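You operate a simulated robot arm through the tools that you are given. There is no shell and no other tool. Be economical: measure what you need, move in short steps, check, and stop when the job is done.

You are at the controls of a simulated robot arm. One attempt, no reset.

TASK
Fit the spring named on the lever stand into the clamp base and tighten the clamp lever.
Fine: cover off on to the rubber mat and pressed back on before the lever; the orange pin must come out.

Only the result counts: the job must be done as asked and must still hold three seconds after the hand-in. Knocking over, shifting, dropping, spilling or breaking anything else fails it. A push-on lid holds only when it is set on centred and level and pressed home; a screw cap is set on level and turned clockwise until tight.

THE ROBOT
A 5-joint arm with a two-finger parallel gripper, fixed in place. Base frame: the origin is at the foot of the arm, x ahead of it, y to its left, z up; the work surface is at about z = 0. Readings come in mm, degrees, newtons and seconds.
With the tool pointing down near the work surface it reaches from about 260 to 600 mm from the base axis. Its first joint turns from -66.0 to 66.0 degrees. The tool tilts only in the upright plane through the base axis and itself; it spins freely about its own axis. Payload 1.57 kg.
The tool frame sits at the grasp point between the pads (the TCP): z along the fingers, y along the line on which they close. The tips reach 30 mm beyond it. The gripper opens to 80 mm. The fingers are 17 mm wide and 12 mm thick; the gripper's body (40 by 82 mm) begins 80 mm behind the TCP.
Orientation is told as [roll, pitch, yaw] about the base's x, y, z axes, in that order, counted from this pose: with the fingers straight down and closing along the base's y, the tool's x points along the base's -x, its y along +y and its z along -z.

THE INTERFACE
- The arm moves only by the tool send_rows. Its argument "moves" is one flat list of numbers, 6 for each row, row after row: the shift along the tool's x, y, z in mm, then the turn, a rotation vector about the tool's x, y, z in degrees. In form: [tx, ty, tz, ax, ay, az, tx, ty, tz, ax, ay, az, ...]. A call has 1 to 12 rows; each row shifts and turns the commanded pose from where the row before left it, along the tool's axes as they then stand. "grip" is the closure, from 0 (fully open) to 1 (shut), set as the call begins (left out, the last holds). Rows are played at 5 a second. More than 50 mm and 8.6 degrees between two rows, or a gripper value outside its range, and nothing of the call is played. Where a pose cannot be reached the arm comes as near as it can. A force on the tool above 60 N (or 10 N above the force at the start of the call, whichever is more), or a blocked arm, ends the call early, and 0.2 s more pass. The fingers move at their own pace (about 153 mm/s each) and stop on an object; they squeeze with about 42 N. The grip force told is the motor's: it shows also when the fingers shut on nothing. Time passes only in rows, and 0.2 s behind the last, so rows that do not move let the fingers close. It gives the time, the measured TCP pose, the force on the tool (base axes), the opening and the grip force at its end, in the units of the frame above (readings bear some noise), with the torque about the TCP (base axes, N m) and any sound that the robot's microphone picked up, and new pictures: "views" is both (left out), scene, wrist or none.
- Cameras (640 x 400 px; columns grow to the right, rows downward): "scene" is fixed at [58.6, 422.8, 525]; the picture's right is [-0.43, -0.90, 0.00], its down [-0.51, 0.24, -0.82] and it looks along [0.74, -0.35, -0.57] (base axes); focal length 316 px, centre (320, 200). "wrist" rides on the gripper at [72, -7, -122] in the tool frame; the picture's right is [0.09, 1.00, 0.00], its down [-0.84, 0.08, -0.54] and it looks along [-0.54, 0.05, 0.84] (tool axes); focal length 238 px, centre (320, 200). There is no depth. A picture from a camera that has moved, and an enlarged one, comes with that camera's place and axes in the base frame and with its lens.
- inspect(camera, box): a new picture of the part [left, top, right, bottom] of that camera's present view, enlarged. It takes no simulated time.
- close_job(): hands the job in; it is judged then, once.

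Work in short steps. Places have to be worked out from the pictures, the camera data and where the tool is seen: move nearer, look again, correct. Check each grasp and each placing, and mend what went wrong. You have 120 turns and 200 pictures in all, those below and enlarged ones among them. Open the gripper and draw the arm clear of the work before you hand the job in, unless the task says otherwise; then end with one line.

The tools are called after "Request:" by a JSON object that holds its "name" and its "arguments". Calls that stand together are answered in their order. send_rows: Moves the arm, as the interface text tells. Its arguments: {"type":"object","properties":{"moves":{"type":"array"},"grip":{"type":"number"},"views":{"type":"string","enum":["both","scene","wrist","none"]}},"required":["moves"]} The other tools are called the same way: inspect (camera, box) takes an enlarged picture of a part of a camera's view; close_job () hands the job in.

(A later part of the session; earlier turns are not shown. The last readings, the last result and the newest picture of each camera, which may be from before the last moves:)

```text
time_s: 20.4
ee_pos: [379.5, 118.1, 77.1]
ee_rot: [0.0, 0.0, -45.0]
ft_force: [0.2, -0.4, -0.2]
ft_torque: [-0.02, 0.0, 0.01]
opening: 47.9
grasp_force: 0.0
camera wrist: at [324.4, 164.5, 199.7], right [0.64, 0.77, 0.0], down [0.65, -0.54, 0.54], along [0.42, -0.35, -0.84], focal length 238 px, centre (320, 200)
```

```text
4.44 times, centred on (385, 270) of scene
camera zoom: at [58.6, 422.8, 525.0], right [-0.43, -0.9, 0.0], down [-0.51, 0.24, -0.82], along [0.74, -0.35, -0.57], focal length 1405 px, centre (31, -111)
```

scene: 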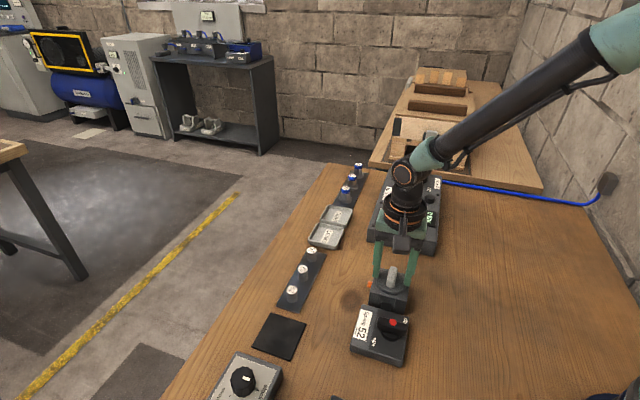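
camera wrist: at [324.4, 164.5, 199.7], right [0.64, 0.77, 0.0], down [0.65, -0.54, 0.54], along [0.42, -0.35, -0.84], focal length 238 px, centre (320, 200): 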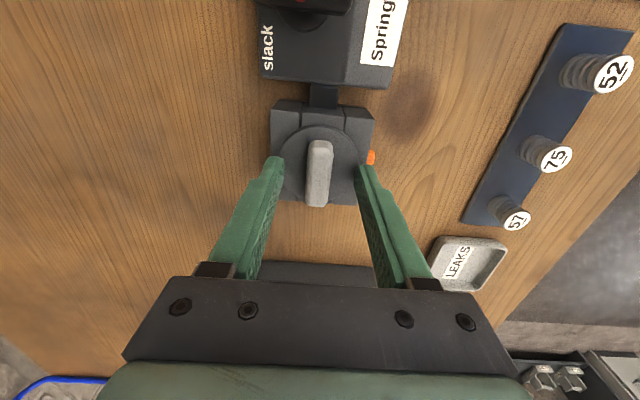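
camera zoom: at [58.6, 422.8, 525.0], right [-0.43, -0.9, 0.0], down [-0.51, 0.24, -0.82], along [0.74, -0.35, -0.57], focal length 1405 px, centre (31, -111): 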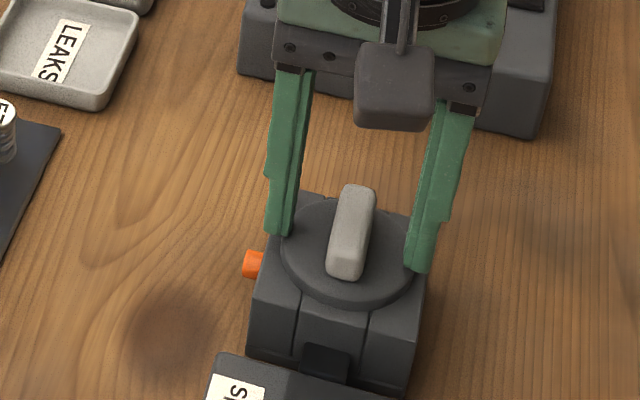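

Request:
{"name": "send_rows", "arguments": {"moves": [0, 0, 2, 0, 0, 0, 0, 0, 0, 0, 0, 0], "views": "none"}}

Request:
{"name": "send_rows", "arguments": {"moves": [0, 0, 0, 0, 0, 0, 0, 0, 0, 0, 0, 0, 0, 0, 0, 0, 0, 0], "grip": 1}}

Request:
{"name": "inspect", "arguments": {"camera": "scene", "box": [340, 225, 430, 315]}}

```text
time_s: 21.1
ee_pos: [379.6, 117.2, 77.8]
ee_rot: [-0.1, 0.1, -44.9]
ft_force: [-3.6, -1.0, 11.3]
ft_torque: [-0.04, 0.1, -0.01]
opening: 47.9
grasp_force: 0.0
stopped in row 2: the force on the tool passed its limit at 62 N (the readings are from after the stop); the commanded pose is now the measured one
```

```text
time_s: 21.9
ee_pos: [378.5, 117.2, 78.3]
ee_rot: [-0.2, 0.2, -45.0]
ft_force: [-9.6, -24.5, 34.6]
ft_torque: [-0.56, 0.08, 0.01]
opening: 15.0
grasp_force: 30.5
camera wrist: at [324.6, 163.7, 199.7], right [0.64, 0.77, 0.0], down [0.65, -0.54, 0.54], along [0.41, -0.35, -0.84], focal length 238 px, centre (320, 200)
```

scene: 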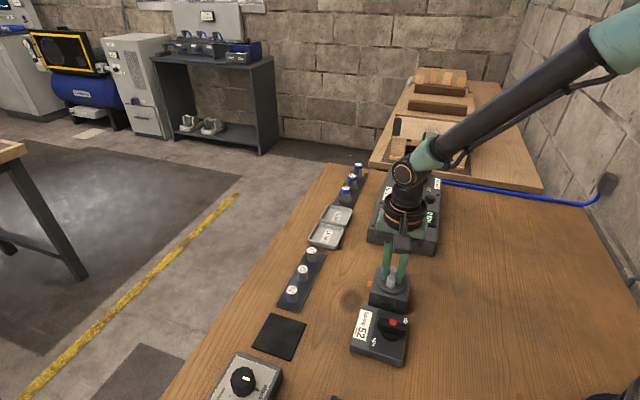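
wrist: 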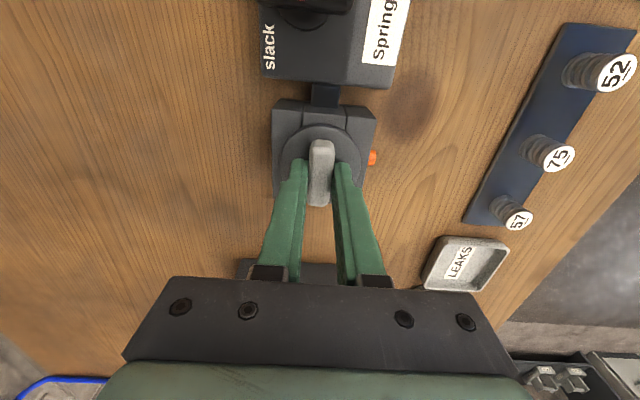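

```text
4.44 times, centred on (385, 270) of scene
camera zoom: at [58.5, 422.7, 525.1], right [-0.43, -0.9, 0.0], down [-0.51, 0.24, -0.82], along [0.74, -0.35, -0.57], focal length 1405 px, centre (31, -111)
```

zoom: 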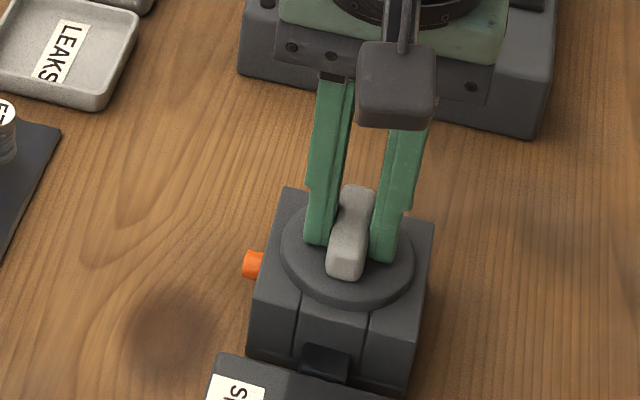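

The pads are on the handle at 15 mm opening, with the tips resting on the disc at z ≈ 47. I'll lift a little and watch the force.

Request:
{"name": "send_rows", "arguments": {"moves": [0, 0, -1, 0, 0, 0, 0, 0, 0, 0, 0, 0], "views": "none"}}

Request:
{"name": "send_rows", "arguments": {"moves": [0, 0, -2, 0, 0, 0, 0, 0, 0, 0, 0, 0], "views": "none"}}

```text
time_s: 22.5
ee_pos: [378.5, 117.4, 78.8]
ee_rot: [-0.1, 0.1, -45.1]
ft_force: [-0.8, -33.6, 16.3]
ft_torque: [-0.7, -0.13, 0.07]
opening: 15.1
grasp_force: 30.7
```

```text
time_s: 23.1
ee_pos: [378.1, 118.4, 79.7]
ee_rot: [-0.1, 0.0, -44.8]
ft_force: [0.3, 0.8, -0.7]
ft_torque: [0.02, -0.02, 0.0]
opening: 14.8
grasp_force: 31.1
heard: snap
```

I heard a snap and the forces went to zero. I'll look before lifting further.

Request:
{"name": "send_rows", "arguments": {"moves": [0, 0, -5, 0, 0, 0, 0, 0, -5, 0, 0, 0, 0, 0, 0, 0, 0, 0]}}

Request:
{"name": "inspect", "arguments": {"camera": "scene", "box": [340, 225, 430, 315]}}

Request:
{"name": "inspect", "arguments": {"camera": "wrist", "box": [240, 80, 400, 220]}}

```text
time_s: 23.9
ee_pos: [379.5, 118.6, 89.2]
ee_rot: [-0.1, -0.1, -44.8]
ft_force: [0.0, 0.7, -0.7]
ft_torque: [0.0, -0.01, 0.01]
opening: 15.1
grasp_force: 31.3
camera wrist: at [324.0, 164.6, 212.0], right [0.64, 0.77, 0.0], down [0.65, -0.54, 0.54], along [0.42, -0.35, -0.84], focal length 238 px, centre (320, 200)
```

scene: 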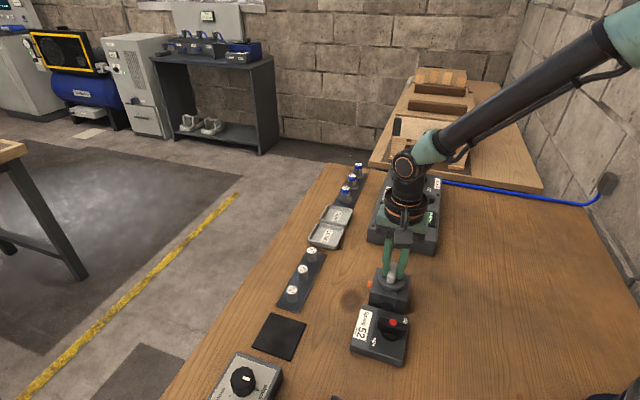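
wrist: 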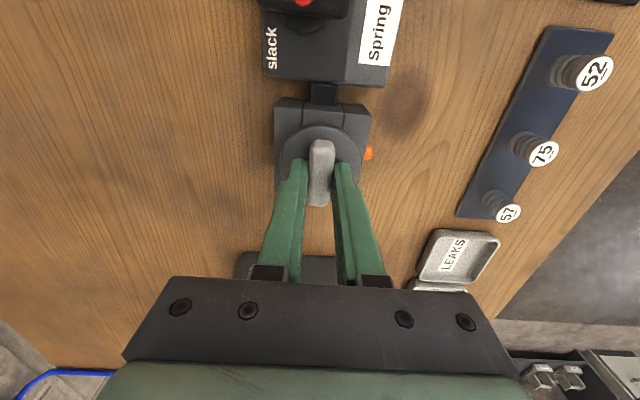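

```text
4.44 times, centred on (385, 270) of scene
camera zoom: at [58.6, 422.8, 525.0], right [-0.43, -0.9, 0.0], down [-0.51, 0.24, -0.82], along [0.74, -0.35, -0.57], focal length 1405 px, centre (31, -111)
```

zoom: 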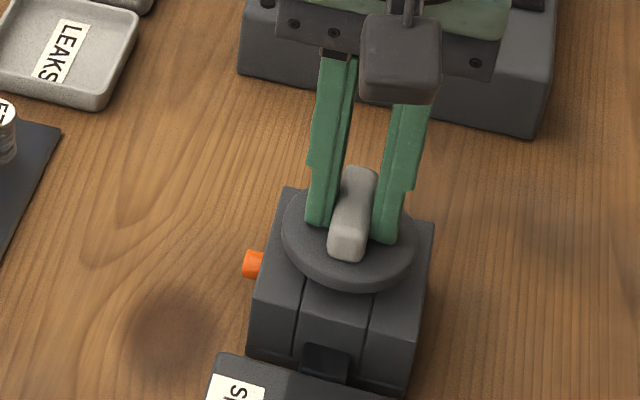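

```text
2.86 times, centred on (320, 150) of wrist
camera zoom: at [324.0, 164.6, 212.0], right [0.64, 0.77, 0.0], down [0.65, -0.54, 0.54], along [0.42, -0.35, -0.84], focal length 681 px, centre (320, 343)
```

zoom: 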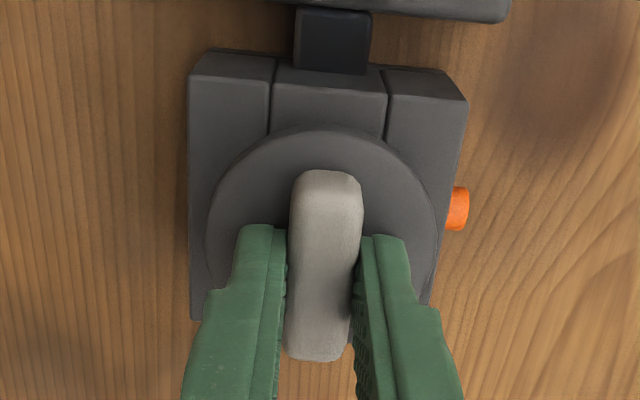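

The cover has come off in the jaws. I'll lift it clear and look into the cavity.

Request:
{"name": "send_rows", "arguments": {"moves": [0, 0, -30, 0, 0, 0, 0, 0, -30, 0, 0, 0, 20, 20, 0, 0, 0, 0, 20, 20, 0, 0, 0, 0, 0, 0, 0, 0, 0, 0]}}

Request:
{"name": "inspect", "arguments": {"camera": "scene", "box": [350, 250, 420, 320]}}

Request:
{"name": "inspect", "arguments": {"camera": "wrist", "box": [220, 40, 420, 220]}}

```text
time_s: 25.1
ee_pos: [378.4, 179.3, 150.0]
ee_rot: [0.0, 0.1, -44.9]
ft_force: [-0.1, -0.3, -0.6]
ft_torque: [0.0, 0.01, 0.01]
opening: 14.9
grasp_force: 31.2
camera wrist: at [324.8, 225.8, 272.3], right [0.64, 0.77, 0.0], down [0.65, -0.54, 0.54], along [0.42, -0.35, -0.84], focal length 238 px, centre (320, 200)
```

scene: 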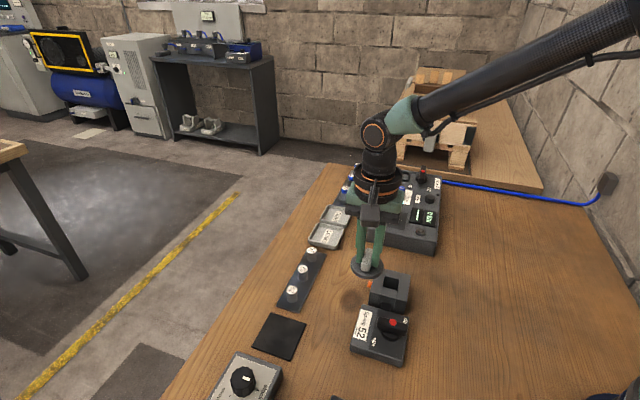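
wrist: 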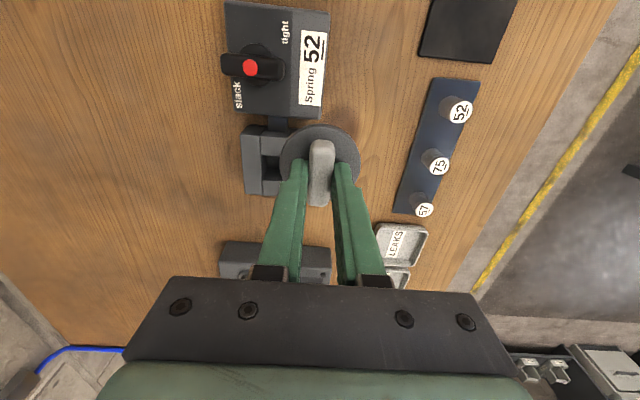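

```text
5.71 times, centred on (385, 285) of scene
camera zoom: at [58.6, 422.8, 525.0], right [-0.43, -0.9, 0.0], down [-0.51, 0.24, -0.82], along [0.74, -0.35, -0.57], focal length 1807 px, centre (-51, -286)
```

zoom: 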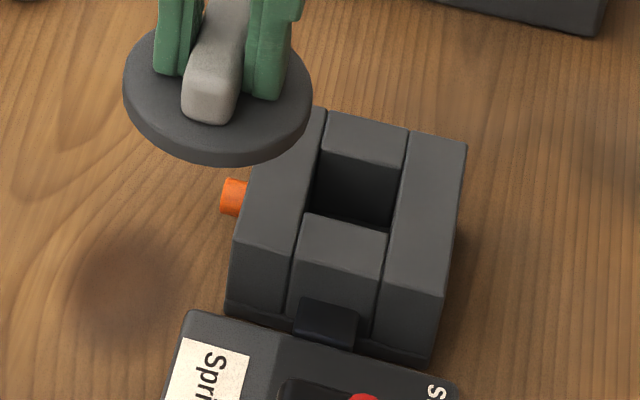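

```text
2.22 times, centred on (320, 130) of wrist
camera zoom: at [324.8, 225.8, 272.3], right [0.64, 0.77, 0.0], down [0.65, -0.54, 0.54], along [0.42, -0.35, -0.84], focal length 530 px, centre (320, 356)
```

zoom: 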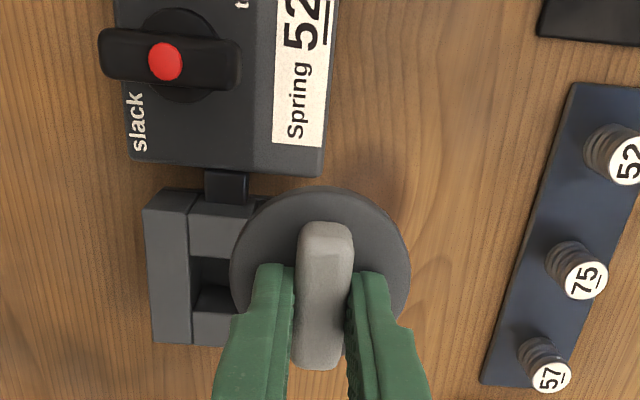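

The cavity is open. I'll carry the cover over the mat, which is centred at about (386, 346).

Request:
{"name": "send_rows", "arguments": {"moves": [28.3, 30.8, 0, 0, 0, 0, 28.3, 30.8, 0, 0, 0, 0, 28.3, 30.8, 0, 0, 0, 0, 28.3, 30.8, 0, 0, 0, 0, 0, 0, 40, 0, 0, 0, 0, 0, 0, 0, 0, 0, 0, 0, 0, 0, 0, 0]}}

Request:
{"name": "inspect", "arguments": {"camera": "scene", "box": [220, 250, 340, 370]}}

Request:
{"name": "inspect", "arguments": {"camera": "wrist", "box": [220, 40, 420, 220]}}

```text
time_s: 26.7
ee_pos: [386.8, 345.4, 108.1]
ee_rot: [-0.2, 0.0, -44.9]
ft_force: [-0.7, -0.5, -0.8]
ft_torque: [0.01, -0.03, -0.04]
opening: 14.9
grasp_force: 31.4
camera wrist: at [332.6, 391.9, 229.8], right [0.64, 0.77, 0.0], down [0.65, -0.54, 0.54], along [0.42, -0.35, -0.84], focal length 238 px, centre (320, 200)
```

scene: 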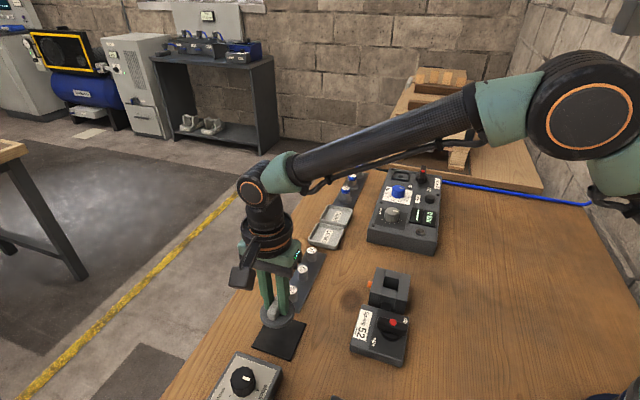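
wrist: 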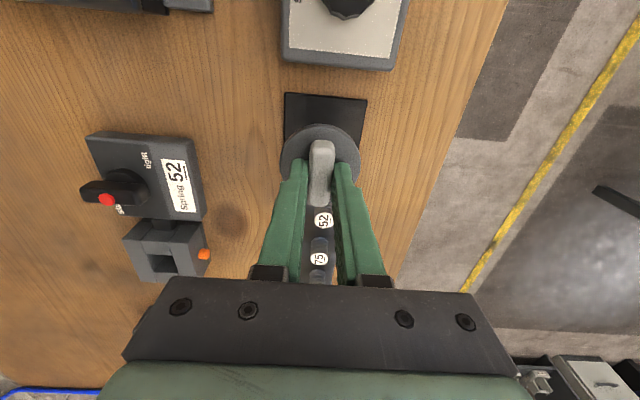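

```text
3.33 times, centred on (280, 310) of scene
camera zoom: at [58.6, 422.8, 525.0], right [-0.43, -0.9, 0.0], down [-0.51, 0.24, -0.82], along [0.74, -0.35, -0.57], focal length 1054 px, centre (453, -167)
```

zoom: 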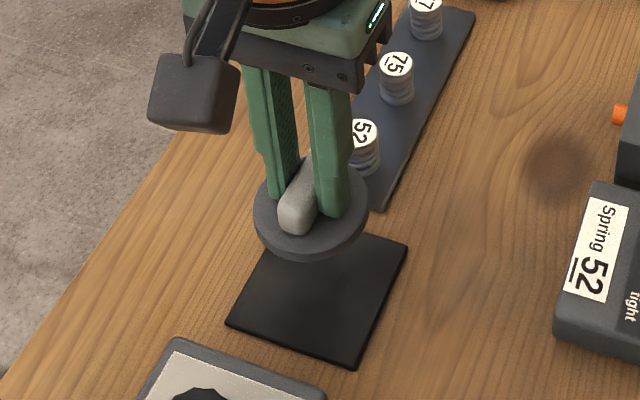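

```text
2.22 times, centred on (320, 130) of wrist
camera zoom: at [332.6, 391.9, 229.8], right [0.64, 0.77, 0.0], down [0.65, -0.54, 0.54], along [0.42, -0.35, -0.84], focal length 530 px, centre (320, 356)
```

zoom: 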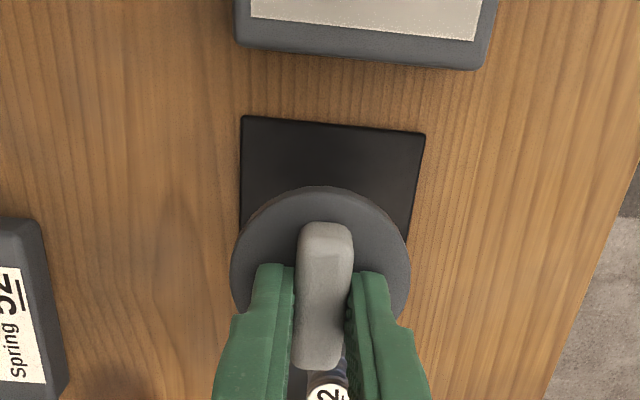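

The mat centre works out at about (387, 346), directly under the cover. I'll go down toward it.

Request:
{"name": "send_rows", "arguments": {"moves": [0, 1, 25, 0, 0, 0, 0, 0, 20, 0, 0, 0, 0, 0, 10, 0, 0, 0, 0, 0, 0, 0, 0, 0]}}

Request:
{"name": "inspect", "arguments": {"camera": "scene", "box": [220, 250, 340, 370]}}

```text
time_s: 27.7
ee_pos: [386.7, 342.0, 53.7]
ee_rot: [0.0, 0.0, -45.0]
ft_force: [-0.9, 0.7, -1.8]
ft_torque: [0.03, -0.04, 0.02]
opening: 15.0
grasp_force: 31.2
camera wrist: at [331.8, 389.6, 175.7], right [0.64, 0.77, 0.0], down [0.65, -0.54, 0.54], along [0.42, -0.35, -0.84], focal length 238 px, centre (320, 200)
```

scene: 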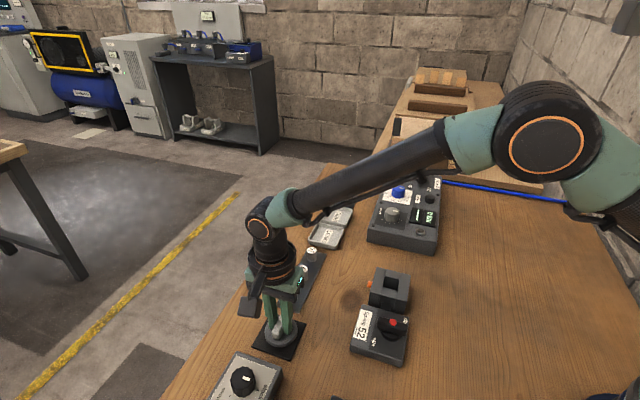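
wrist: 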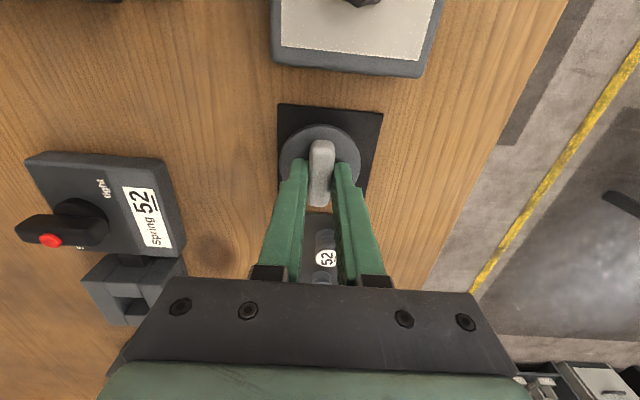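

```text
3.33 times, centred on (280, 310) of scene
camera zoom: at [58.6, 422.8, 525.0], right [-0.43, -0.9, 0.0], down [-0.51, 0.24, -0.82], along [0.74, -0.35, -0.57], focal length 1054 px, centre (453, -167)
```

zoom: 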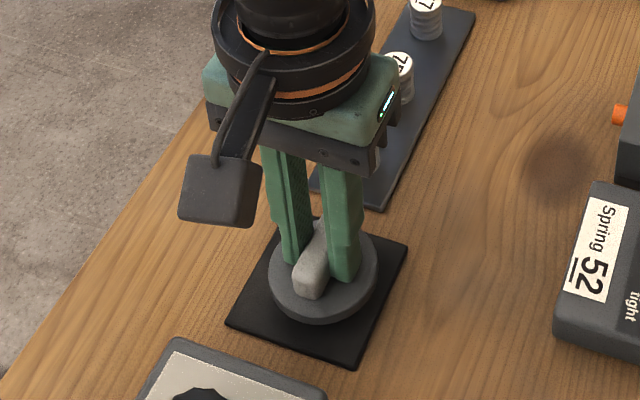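

Request:
{"name": "send_rows", "arguments": {"moves": [1.5, 1.5, 4, 0, 0, 0, 0, 0, 4, 0, 0, 0, 0, 0, 3, 0, 0, 0, 0, 0, 0, 0, 0, 0], "views": "none"}}

Request:
{"name": "inspect", "arguments": {"camera": "scene", "box": [240, 290, 320, 370]}}

```text
time_s: 28.7
ee_pos: [387.9, 343.3, 43.1]
ee_rot: [-0.1, -0.1, -44.8]
ft_force: [0.4, 0.1, -0.7]
ft_torque: [0.05, 0.01, -0.01]
opening: 14.9
grasp_force: 30.6
```

```text
5.00 times, centred on (280, 330) of scene
camera zoom: at [58.6, 422.8, 525.0], right [-0.43, -0.9, 0.0], down [-0.51, 0.24, -0.82], along [0.74, -0.35, -0.57], focal length 1581 px, centre (520, -450)
```

zoom: 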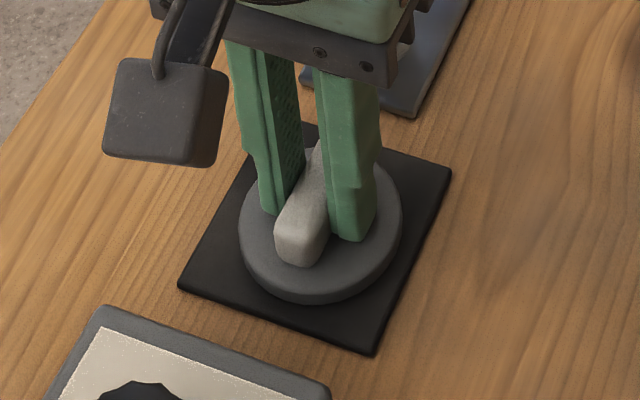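

Nearly down and centred on the mat. I'll keep going in 1 mm rows until I feel contact.

Request:
{"name": "send_rows", "arguments": {"moves": [0, 0, 1, 0, 0, 0, 0, 0, 1, 0, 0, 0, 0, 0, 0, 0, 0, 0], "views": "none"}}

Request:
{"name": "send_rows", "arguments": {"moves": [0, 0, 1, 0, 0, 0, 0, 0, 1, 0, 0, 0, 0, 0, 0, 0, 0, 0], "views": "none"}}

```text
time_s: 29.5
ee_pos: [386.6, 345.4, 42.2]
ee_rot: [0.0, 0.1, -44.9]
ft_force: [0.6, 1.3, -0.2]
ft_torque: [0.0, 0.0, -0.04]
opening: 15.1
grasp_force: 31.0
```

```text
time_s: 30.3
ee_pos: [386.5, 346.4, 42.1]
ee_rot: [0.2, 0.0, -44.8]
ft_force: [-2.8, -0.3, 19.3]
ft_torque: [0.03, 0.23, -0.01]
opening: 15.1
grasp_force: 30.7
```

Contact at 19 N: the cover is on the mat. I'll open partway and rise.

Request:
{"name": "send_rows", "arguments": {"moves": [0, 0, -1, 0, 0, 0, 0, 0, 0, 0, 0, 0], "views": "none"}}

Request:
{"name": "send_rows", "arguments": {"moves": [0, 0, 0, 0, 0, 0, 0, 0, -20, 0, 0, 0, 0, 0, -35, 0, 0, 0, 0, 0, -35, 0, 0, 0, 0, 0, 0, 0, 0, 0], "grip": 0.6}}

Request:
{"name": "inspect", "arguments": {"camera": "scene", "box": [240, 270, 340, 370]}}

Request:
{"name": "inspect", "arguments": {"camera": "wrist", "box": [220, 40, 420, 260]}}

```text
time_s: 30.9
ee_pos: [387.1, 343.4, 41.9]
ee_rot: [0.1, 0.0, -45.1]
ft_force: [0.5, -3.2, 24.0]
ft_torque: [-0.14, 0.08, -0.02]
opening: 15.2
grasp_force: 30.9
```

```text
time_s: 32.1
ee_pos: [386.8, 343.1, 133.8]
ee_rot: [-0.1, 0.1, -45.0]
ft_force: [0.4, 0.2, -0.9]
ft_torque: [0.02, -0.01, -0.01]
opening: 32.2
grasp_force: 0.0
camera wrist: at [332.4, 389.5, 253.5], right [0.64, 0.77, 0.0], down [0.65, -0.54, 0.54], along [0.42, -0.35, -0.84], focal length 238 px, centre (320, 200)
```

scene: 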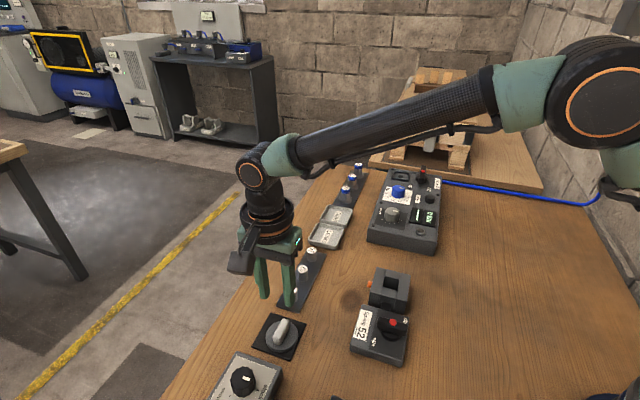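
wrist: 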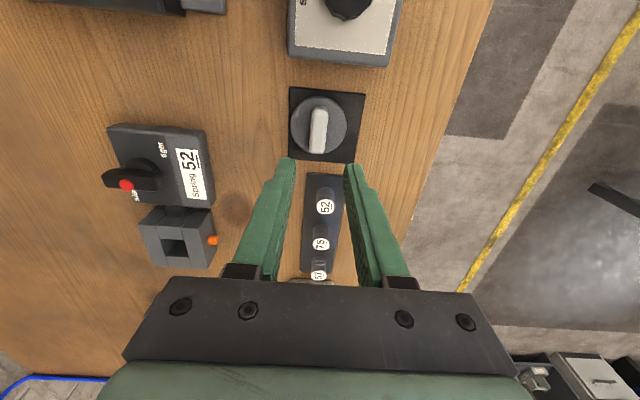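

```text
4.00 times, centred on (290, 320) of scene
camera zoom: at [58.6, 422.8, 525.0], right [-0.43, -0.9, 0.0], down [-0.51, 0.24, -0.82], along [0.74, -0.35, -0.57], focal length 1265 px, centre (440, -280)
```

zoom: 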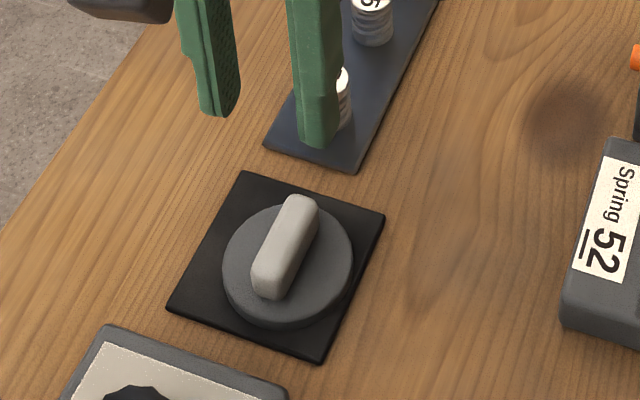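

```text
1.82 times, centred on (320, 150) of wrist
camera zoom: at [332.4, 389.5, 253.5], right [0.64, 0.77, 0.0], down [0.65, -0.54, 0.54], along [0.42, -0.35, -0.84], focal length 433 px, centre (320, 291)
```

zoom: 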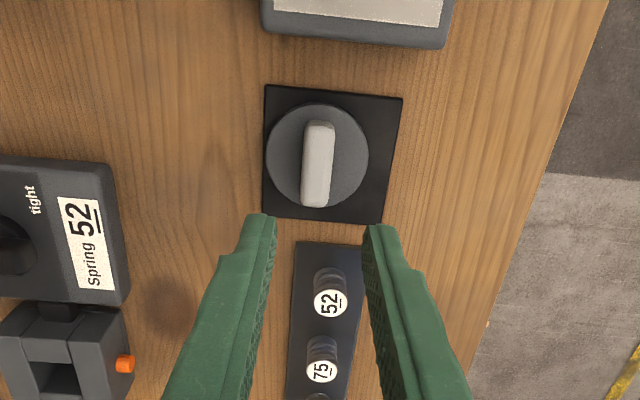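

The cover lies flat on the mat. Before fetching the spring I'll look down into the cavity to see what the orange pin does inside.

Request:
{"name": "send_rows", "arguments": {"moves": [-31.2, -27.2, 0, 0, 0, 0, -31.2, -27.2, 0, 0, 0, 0, -31.2, -27.2, 0, 0, 0, 0, -31.2, -27.2, 0, 0, 0, 0, -31.2, -27.2, 0, 0, 0, 0, -31.2, -27.2, 0, 0, 0, 0, 0, 0, 0, 0, 0, 0], "views": "none"}}

Request:
{"name": "inspect", "arguments": {"camera": "wrist", "box": [260, 40, 380, 160]}}

Request:
{"name": "inspect", "arguments": {"camera": "scene", "box": [360, 260, 420, 320]}}

```text
time_s: 33.7
ee_pos: [404.3, 95.5, 131.0]
ee_rot: [0.0, 0.0, -44.9]
ft_force: [-0.5, 0.4, 0.0]
ft_torque: [0.0, 0.0, 0.02]
opening: 32.2
grasp_force: 0.2
```

```text
3.33 times, centred on (320, 100) of wrist
camera zoom: at [349.6, 141.4, 252.7], right [0.64, 0.77, 0.0], down [0.65, -0.54, 0.54], along [0.42, -0.35, -0.84], focal length 794 px, centre (320, 533)
```

zoom: 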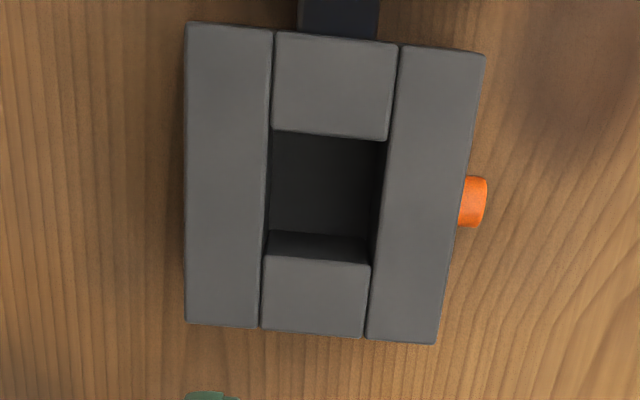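

```text
6.67 times, centred on (390, 290) of scene
camera zoom: at [58.6, 422.8, 525.0], right [-0.43, -0.9, 0.0], down [-0.51, 0.24, -0.82], along [0.74, -0.35, -0.57], focal length 2108 px, centre (-147, -400)
```

zoom: 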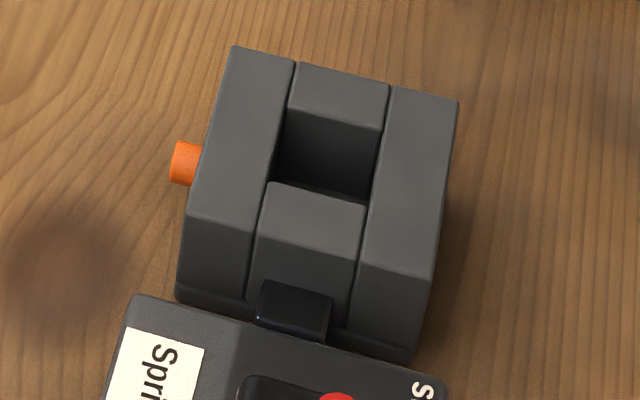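

The cavity is empty, about 28 mm square and centred at about (377, 118). I want to know whether the pin comes further with the cover off, so I'll go back and pull it again.

Request:
{"name": "send_rows", "arguments": {"moves": [16.7, 31.4, 0, 0, 0, 0, 16.7, 31.4, 0, 0, 0, 0, 0, 0, 0, 0, 0, -8.5, 0, 0, 0, 0, 0, -8.5, 0, 0, 0, 0, 0, -8.5, 0, 0, 0, 0, 0, -8.5, 0, 0, 0, 0, 0, -8.5, 0, 0, 0, 0, 0, -8.5, 0, 0, 0, 0, 0, -8.5, 0, 0, 0, 0, 0, -8.5, 0, 0, 0, 0, 0, -8.5, 0, 0, 0, 0, 0, -8.5], "views": "none"}}

Request:
{"name": "send_rows", "arguments": {"moves": [0, 0, 0, 0, 0, -5, 0, 0, 40, 0, 0, 0, 0, 0, 20, 0, 0, 0, 0, 0, 0, 0, 0, 0], "views": "wrist", "grip": 0.65}}

```text
time_s: 36.3
ee_pos: [424.6, 164.0, 130.1]
ee_rot: [0.0, 0.1, 40.3]
ft_force: [-0.6, 0.0, -0.8]
ft_torque: [-0.05, 0.0, 0.02]
opening: 32.0
grasp_force: 0.1
```

```text
time_s: 37.3
ee_pos: [425.9, 164.0, 72.3]
ee_rot: [-0.1, 0.0, 45.2]
ft_force: [0.7, 0.4, -0.4]
ft_torque: [-0.02, -0.01, 0.01]
opening: 28.1
grasp_force: 0.0
camera wrist: at [381.0, 110.2, 193.5], right [-0.77, 0.64, 0.0], down [0.54, 0.65, 0.54], along [0.34, 0.42, -0.84], focal length 238 px, centre (320, 200)
```

wrist: 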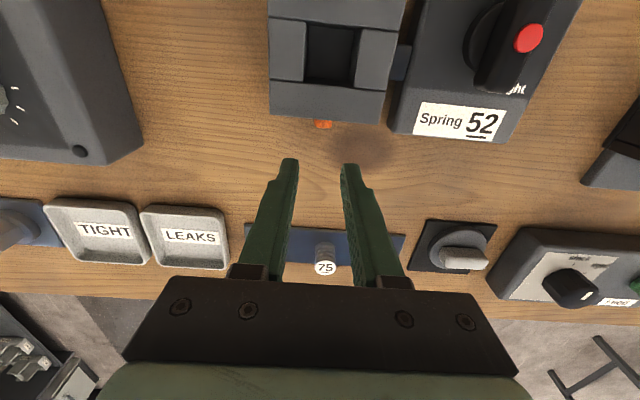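

Request:
{"name": "send_rows", "arguments": {"moves": [0, 0, 20, 0, 0, 0, 0, 0, 19, 0, 0, 0, 11, 0, 0, 0, 0, 0, 11, 0, 0, 0, 0, 0, 0, 0, 0, 0, 0, 0], "views": "none"}}

Request:
{"name": "send_rows", "arguments": {"moves": [0, 0, 0, 0, 0, 0, 0, 0, 0, 0, 0, 0, 0, 0, 0, 0, 0, 0], "views": "none", "grip": 1}}

```text
time_s: 38.5
ee_pos: [410.7, 149.1, 31.7]
ee_rot: [0.0, 0.0, 45.2]
ft_force: [0.0, 0.4, 0.4]
ft_torque: [-0.01, 0.0, 0.01]
opening: 28.2
grasp_force: 0.1
```

```text
time_s: 39.3
ee_pos: [410.4, 147.5, 32.7]
ee_rot: [0.0, 0.0, 45.1]
ft_force: [9.4, -10.7, -3.8]
ft_torque: [-0.12, -0.07, 0.04]
opening: 10.8
grasp_force: 28.2
```

Request:
{"name": "send_rows", "arguments": {"moves": [0, -0.4, 0, 0, 0, 0, -4, 0, 0, 0, 0, 0, -4, 0, 0, 0, 0, 0, 0, 0, 0, 0, 0, 0], "views": "none"}}

Request:
{"name": "send_rows", "arguments": {"moves": [-3, 0, 0, 0, 0, 0, -3, 0, 0, 0, 0, 0, 0, 0, 0, 0, 0, 0], "views": "wrist"}}

Request:
{"name": "inspect", "arguments": {"camera": "wrist", "box": [250, 50, 390, 220]}}

Request:
{"name": "inspect", "arguments": {"camera": "scene", "box": [350, 250, 420, 320]}}

```text
time_s: 40.3
ee_pos: [416.0, 154.3, 31.8]
ee_rot: [-0.1, -0.1, 45.0]
ft_force: [16.2, -17.8, 11.9]
ft_torque: [-0.5, 0.13, 0.1]
opening: 11.1
grasp_force: 28.7
```

```text
time_s: 41.1
ee_pos: [417.8, 156.5, 31.4]
ee_rot: [0.1, 0.1, 44.8]
ft_force: [6.5, -26.8, 23.4]
ft_torque: [-0.5, 0.03, 0.08]
opening: 11.4
grasp_force: 29.2
camera wrist: at [373.1, 102.4, 153.3], right [-0.77, 0.64, 0.0], down [0.54, 0.65, 0.54], along [0.34, 0.42, -0.84], focal length 238 px, centre (320, 200)
```

wrist: 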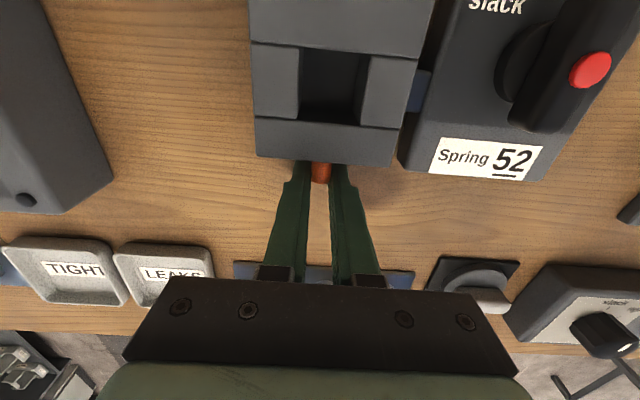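

```text
2.35 times, centred on (320, 135) of wrist
camera zoom: at [373.1, 102.4, 153.3], right [-0.77, 0.64, 0.0], down [0.54, 0.65, 0.54], along [0.34, 0.42, -0.84], focal length 561 px, centre (320, 353)
```

zoom: 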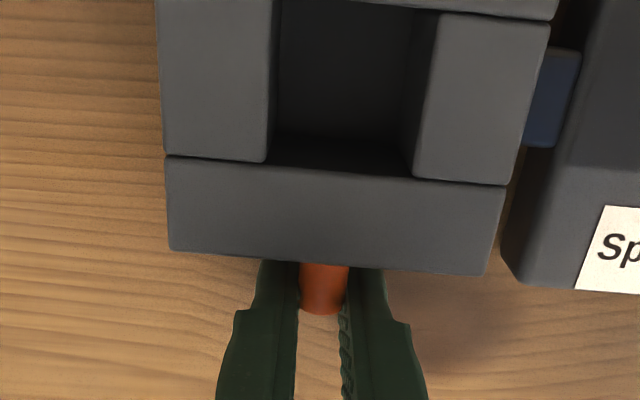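

```text
5.71 times, centred on (385, 285) of scene
camera zoom: at [58.5, 422.8, 525.0], right [-0.43, -0.9, 0.0], down [-0.51, 0.24, -0.82], along [0.74, -0.35, -0.57], focal length 1807 px, centre (-51, -286)
```

zoom: 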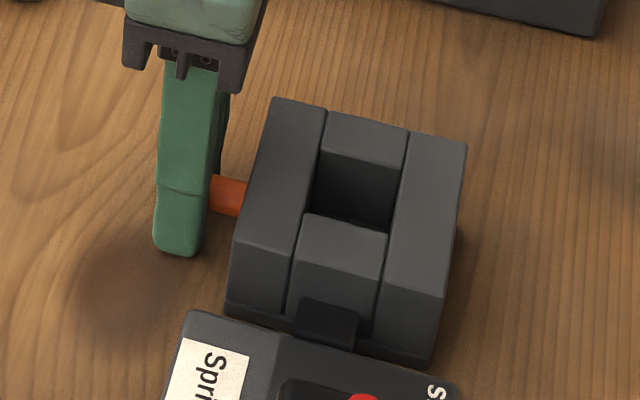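

Request:
{"name": "send_rows", "arguments": {"moves": [0, -0.4, -0.7, 0, 0, 0, -2, 0, 0, 0, 0, 0, 0, 0, 0, 0, 0, 0], "views": "none"}}

Request:
{"name": "send_rows", "arguments": {"moves": [-2, 0, 0, 0, 0, 0, 0, 0, 0, 0, 0, 0], "views": "none"}}

Request:
{"name": "inspect", "arguments": {"camera": "wrist", "box": [270, 110, 370, 220]}}

```text
time_s: 41.9
ee_pos: [418.7, 158.3, 31.1]
ee_rot: [0.2, 0.4, 44.8]
ft_force: [-1.6, -32.7, 10.8]
ft_torque: [-0.59, 0.19, 0.02]
opening: 10.9
grasp_force: 28.9
```

```text
time_s: 42.5
ee_pos: [420.6, 158.2, 30.8]
ee_rot: [0.3, 0.6, 44.9]
ft_force: [-4.7, -34.7, -7.4]
ft_torque: [-0.46, 0.04, 0.1]
opening: 11.2
grasp_force: 28.7
```

```text
3.64 times, centred on (320, 165) of wrist
camera zoom: at [376.0, 104.6, 153.1], right [-0.77, 0.64, 0.01], down [0.54, 0.65, 0.53], along [0.34, 0.41, -0.85], focal length 867 px, centre (320, 327)
```

zoom: 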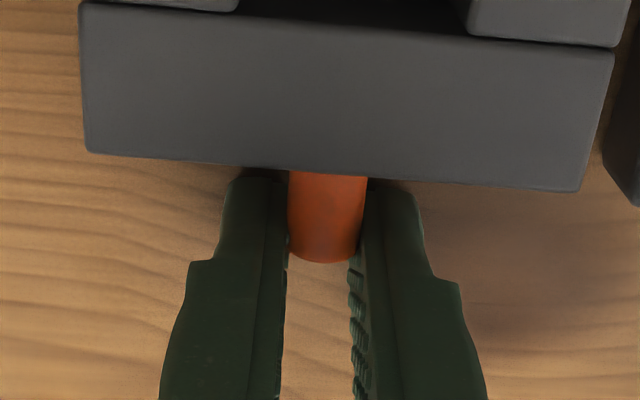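

The pin stops at the same place, but there is about 21 N of sideways load that may be binding it. I'll relieve that by shifting in −y while still gripping, then pull again.

Request:
{"name": "send_rows", "arguments": {"moves": [1.5, -0.6, 0, 0, 0, 0, 0, 0, 0, 0, 0, 0], "views": "none"}}

Request:
{"name": "send_rows", "arguments": {"moves": [0, -0.6, 0, 0, 0, 0, 0, 0, 0, 0, 0, 0], "views": "none"}}

```text
time_s: 43.1
ee_pos: [420.9, 158.0, 32.1]
ee_rot: [0.1, 0.3, 45.2]
ft_force: [-6.0, -19.4, -21.4]
ft_torque: [-0.16, -0.02, 0.04]
opening: 11.3
grasp_force: 28.7
```

```text
time_s: 43.7
ee_pos: [418.2, 157.8, 31.5]
ee_rot: [0.2, 0.5, 45.2]
ft_force: [-11.1, -12.6, -17.2]
ft_torque: [-0.03, -0.06, -0.01]
opening: 10.8
grasp_force: 28.7
```

Request:
{"name": "send_rows", "arguments": {"moves": [0, 0, 0.7, 0, 0, 0, -1.5, 0, 0, 0, 0, 0, 0, 0, 0, 0, 0, 0], "views": "none"}}

Request:
{"name": "send_rows", "arguments": {"moves": [-1.5, 0, 0, 0, 0, 0, 0, 0, 0, 0, 0, 0], "views": "none"}}

Request:
{"name": "inspect", "arguments": {"camera": "wrist", "box": [270, 110, 370, 220]}}

```text
time_s: 44.5
ee_pos: [420.4, 158.5, 32.0]
ee_rot: [0.2, 0.6, 45.1]
ft_force: [-21.3, -12.2, 5.4]
ft_torque: [-0.07, 0.1, -0.03]
opening: 10.9
grasp_force: 28.6
```

```text
time_s: 45.1
ee_pos: [421.2, 160.4, 31.7]
ee_rot: [0.3, 0.7, 45.0]
ft_force: [-17.6, -21.0, 6.1]
ft_torque: [-0.32, 0.23, 0.03]
opening: 11.3
grasp_force: 29.0
```

```text
3.64 times, centred on (320, 165) of wrist
camera zoom: at [377.6, 105.8, 153.8], right [-0.77, 0.64, 0.01], down [0.54, 0.65, 0.53], along [0.34, 0.41, -0.85], focal length 867 px, centre (320, 327)
```

zoom: 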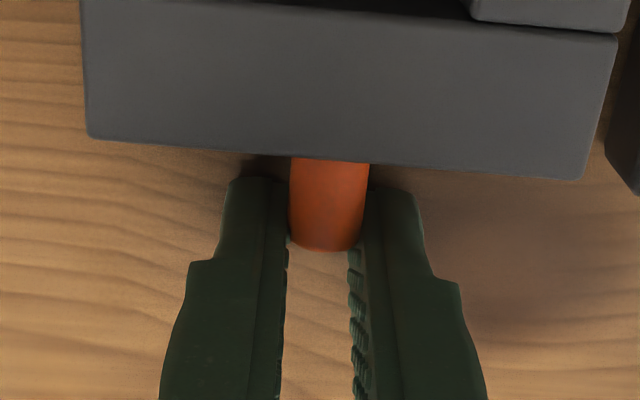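

The sideways load is gone and it still stops hard, so the pin is captive. I'll release it and see whether it stays out now that the cover is off.

Request:
{"name": "send_rows", "arguments": {"moves": [1.5, 0, 0, 0, 0, 0, 0, 0, 0, 0, 0, 0], "grip": 0.75, "views": "wrist"}}

Request:
{"name": "inspect", "arguments": {"camera": "scene", "box": [350, 250, 420, 320]}}

```text
time_s: 45.7
ee_pos: [424.4, 160.8, 31.8]
ee_rot: [0.0, -0.1, 45.1]
ft_force: [-0.3, -0.7, -0.8]
ft_torque: [0.0, -0.02, -0.01]
opening: 19.9
grasp_force: 0.0
camera wrist: at [378.8, 106.1, 154.1], right [-0.77, 0.64, 0.0], down [0.53, 0.65, 0.54], along [0.35, 0.42, -0.84], focal length 238 px, centre (320, 200)
```

wrist: 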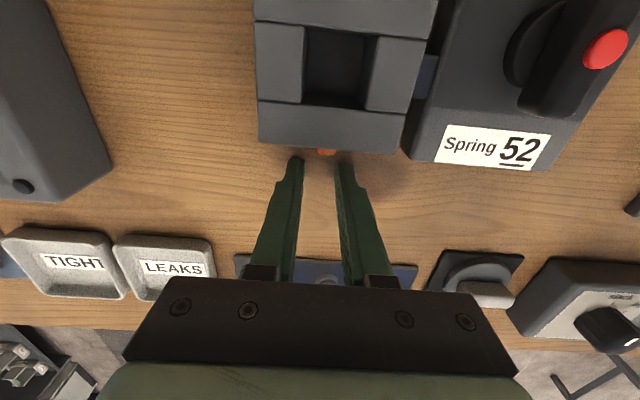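

```text
5.71 times, centred on (385, 285) of scene
camera zoom: at [58.6, 422.8, 525.0], right [-0.43, -0.9, 0.0], down [-0.51, 0.24, -0.82], along [0.74, -0.35, -0.57], focal length 1807 px, centre (-51, -286)
```

zoom: 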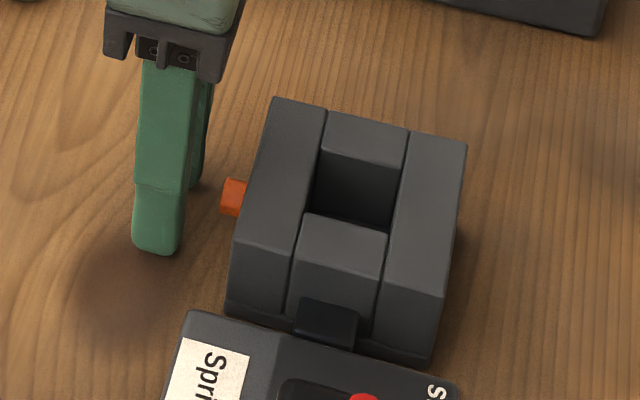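

It springs back again, so it is a captive plunger, and it was fully drawn before the cover came off. I'll go on to spring 52, rising and moving above it.

Request:
{"name": "send_rows", "arguments": {"moves": [0, 0, -45, 0, 0, 0, 0, 0, -43, 0, 0, 0, -39.1, 25, 0, 0, 0, 0, -39.1, 25, 0, 0, 0, 0, -39.1, 25, 0, 0, 0, 0, 0, 0, 20, 0, 0, 0, 0, 0, 0, 0, 0, 0], "grip": 0.55}}

Request:
{"name": "inspect", "arguments": {"camera": "wrist", "box": [240, 60, 400, 220]}}

Request:
{"name": "inspect", "arguments": {"camera": "scene", "box": [260, 230, 340, 310]}}

```text
time_s: 47.3
ee_pos: [454.5, 296.0, 100.9]
ee_rot: [0.0, 0.1, 45.1]
ft_force: [0.2, -0.1, -0.4]
ft_torque: [0.01, 0.0, 0.02]
opening: 35.9
grasp_force: 0.0
camera wrist: at [409.0, 241.5, 221.9], right [-0.77, 0.64, 0.0], down [0.54, 0.65, 0.54], along [0.34, 0.42, -0.84], focal length 238 px, centre (320, 200)
```

scene: 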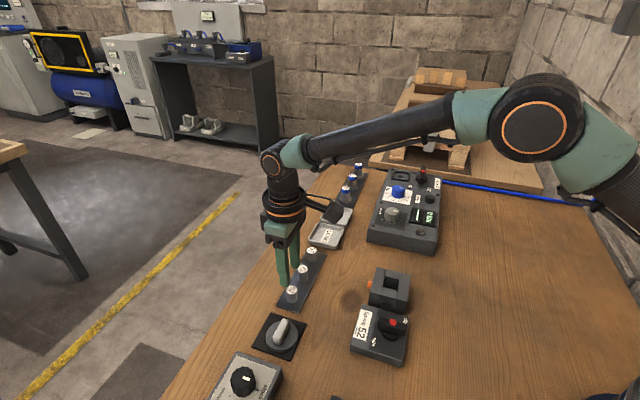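
wrist: 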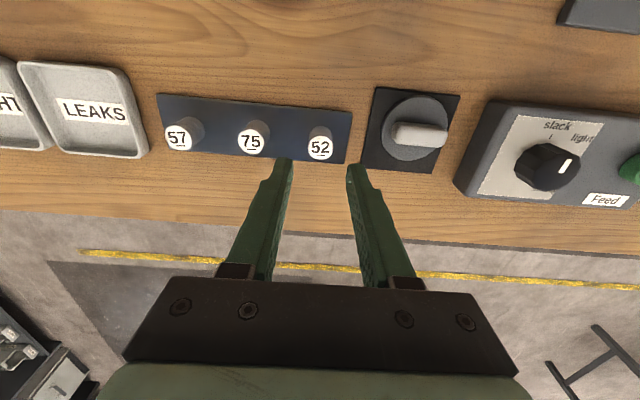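

```text
2.50 times, centred on (320, 140) of wrist
camera zoom: at [409.0, 241.5, 221.9], right [-0.77, 0.64, 0.0], down [0.54, 0.65, 0.54], along [0.34, 0.42, -0.84], focal length 596 px, centre (320, 350)
```

zoom: 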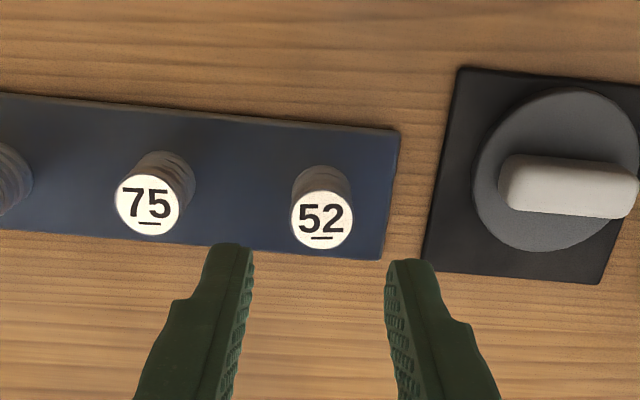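

```text
5.00 times, centred on (300, 270) of scene
camera zoom: at [58.6, 422.8, 525.0], right [-0.43, -0.9, 0.0], down [-0.51, 0.24, -0.82], along [0.74, -0.35, -0.57], focal length 1581 px, centre (420, -150)
```

zoom: 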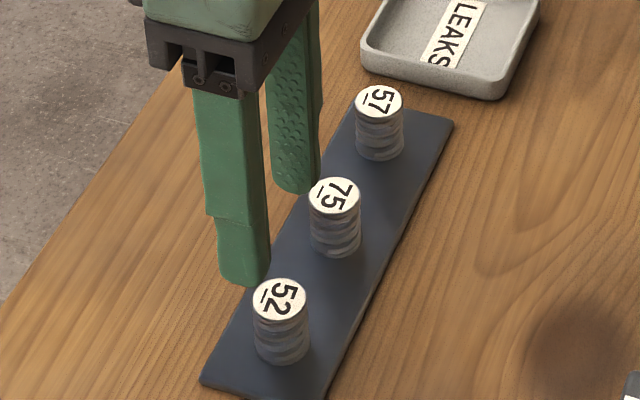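

Spring 52 is at about (453, 298), roughly 20 mm across with its top at z ≈ 30. The cavity is about 28 mm square, too narrow for the fingers, so I'll grip only the top of the spring. Going down to look.

Request:
{"name": "send_rows", "arguments": {"moves": [-0.7, 1.5, 20, 0, 0, 0, 0, 0, 16, 0, 0, 0, 0, 0, 0, 0, 0, 0]}}

Request:
{"name": "inspect", "arguments": {"camera": "wrist", "box": [240, 80, 400, 240]}}

Request:
{"name": "inspect", "arguments": {"camera": "scene", "box": [260, 250, 330, 320]}}

```text
time_s: 48.1
ee_pos: [451.6, 299.2, 64.3]
ee_rot: [-0.1, 0.0, 45.1]
ft_force: [1.0, -0.6, 0.2]
ft_torque: [0.01, 0.0, -0.04]
opening: 35.9
grasp_force: 0.1
camera wrist: at [406.9, 244.6, 186.7], right [-0.77, 0.64, 0.0], down [0.54, 0.65, 0.54], along [0.35, 0.42, -0.84], focal length 238 px, centre (320, 200)
```

scene: 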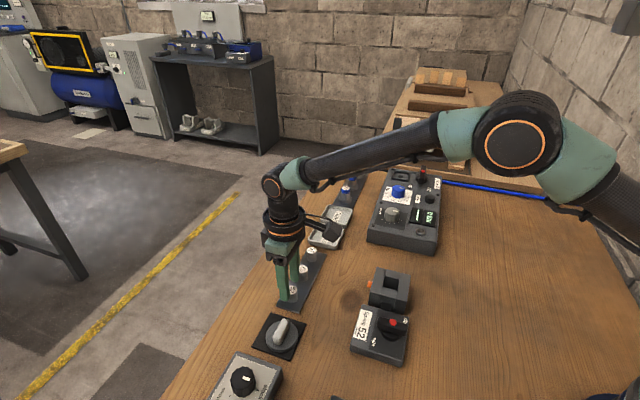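
wrist: 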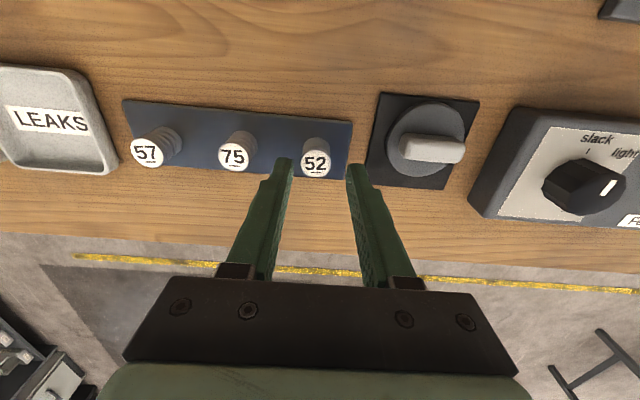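

```text
2.50 times, centred on (320, 160) of wrist
camera zoom: at [406.9, 244.6, 186.7], right [-0.77, 0.64, 0.0], down [0.54, 0.65, 0.54], along [0.35, 0.42, -0.84], focal length 596 px, centre (320, 300)
```

zoom: 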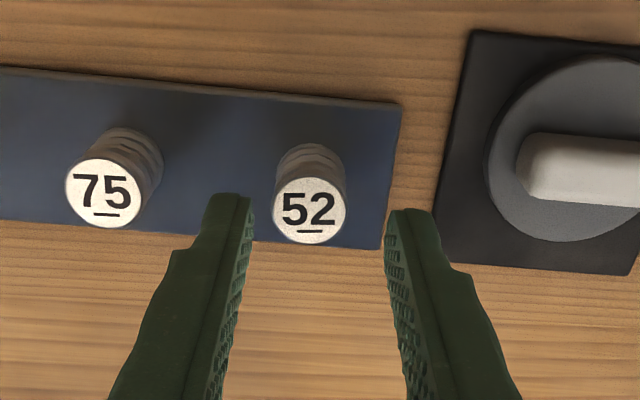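

```text
5.71 times, centred on (295, 285) of scene
camera zoom: at [58.6, 422.8, 525.0], right [-0.43, -0.9, 0.0], down [-0.51, 0.24, -0.82], along [0.74, -0.35, -0.57], focal length 1807 px, centre (463, -286)
```

zoom: 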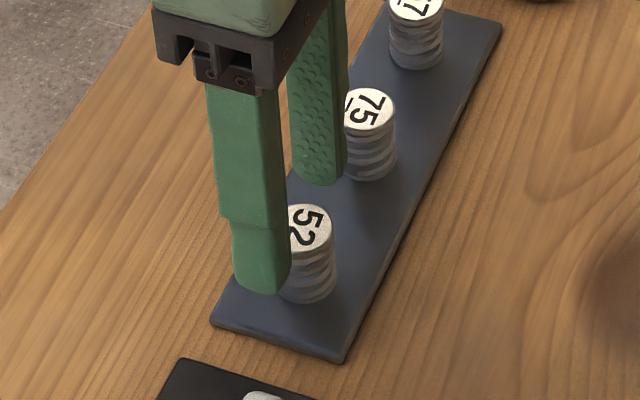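

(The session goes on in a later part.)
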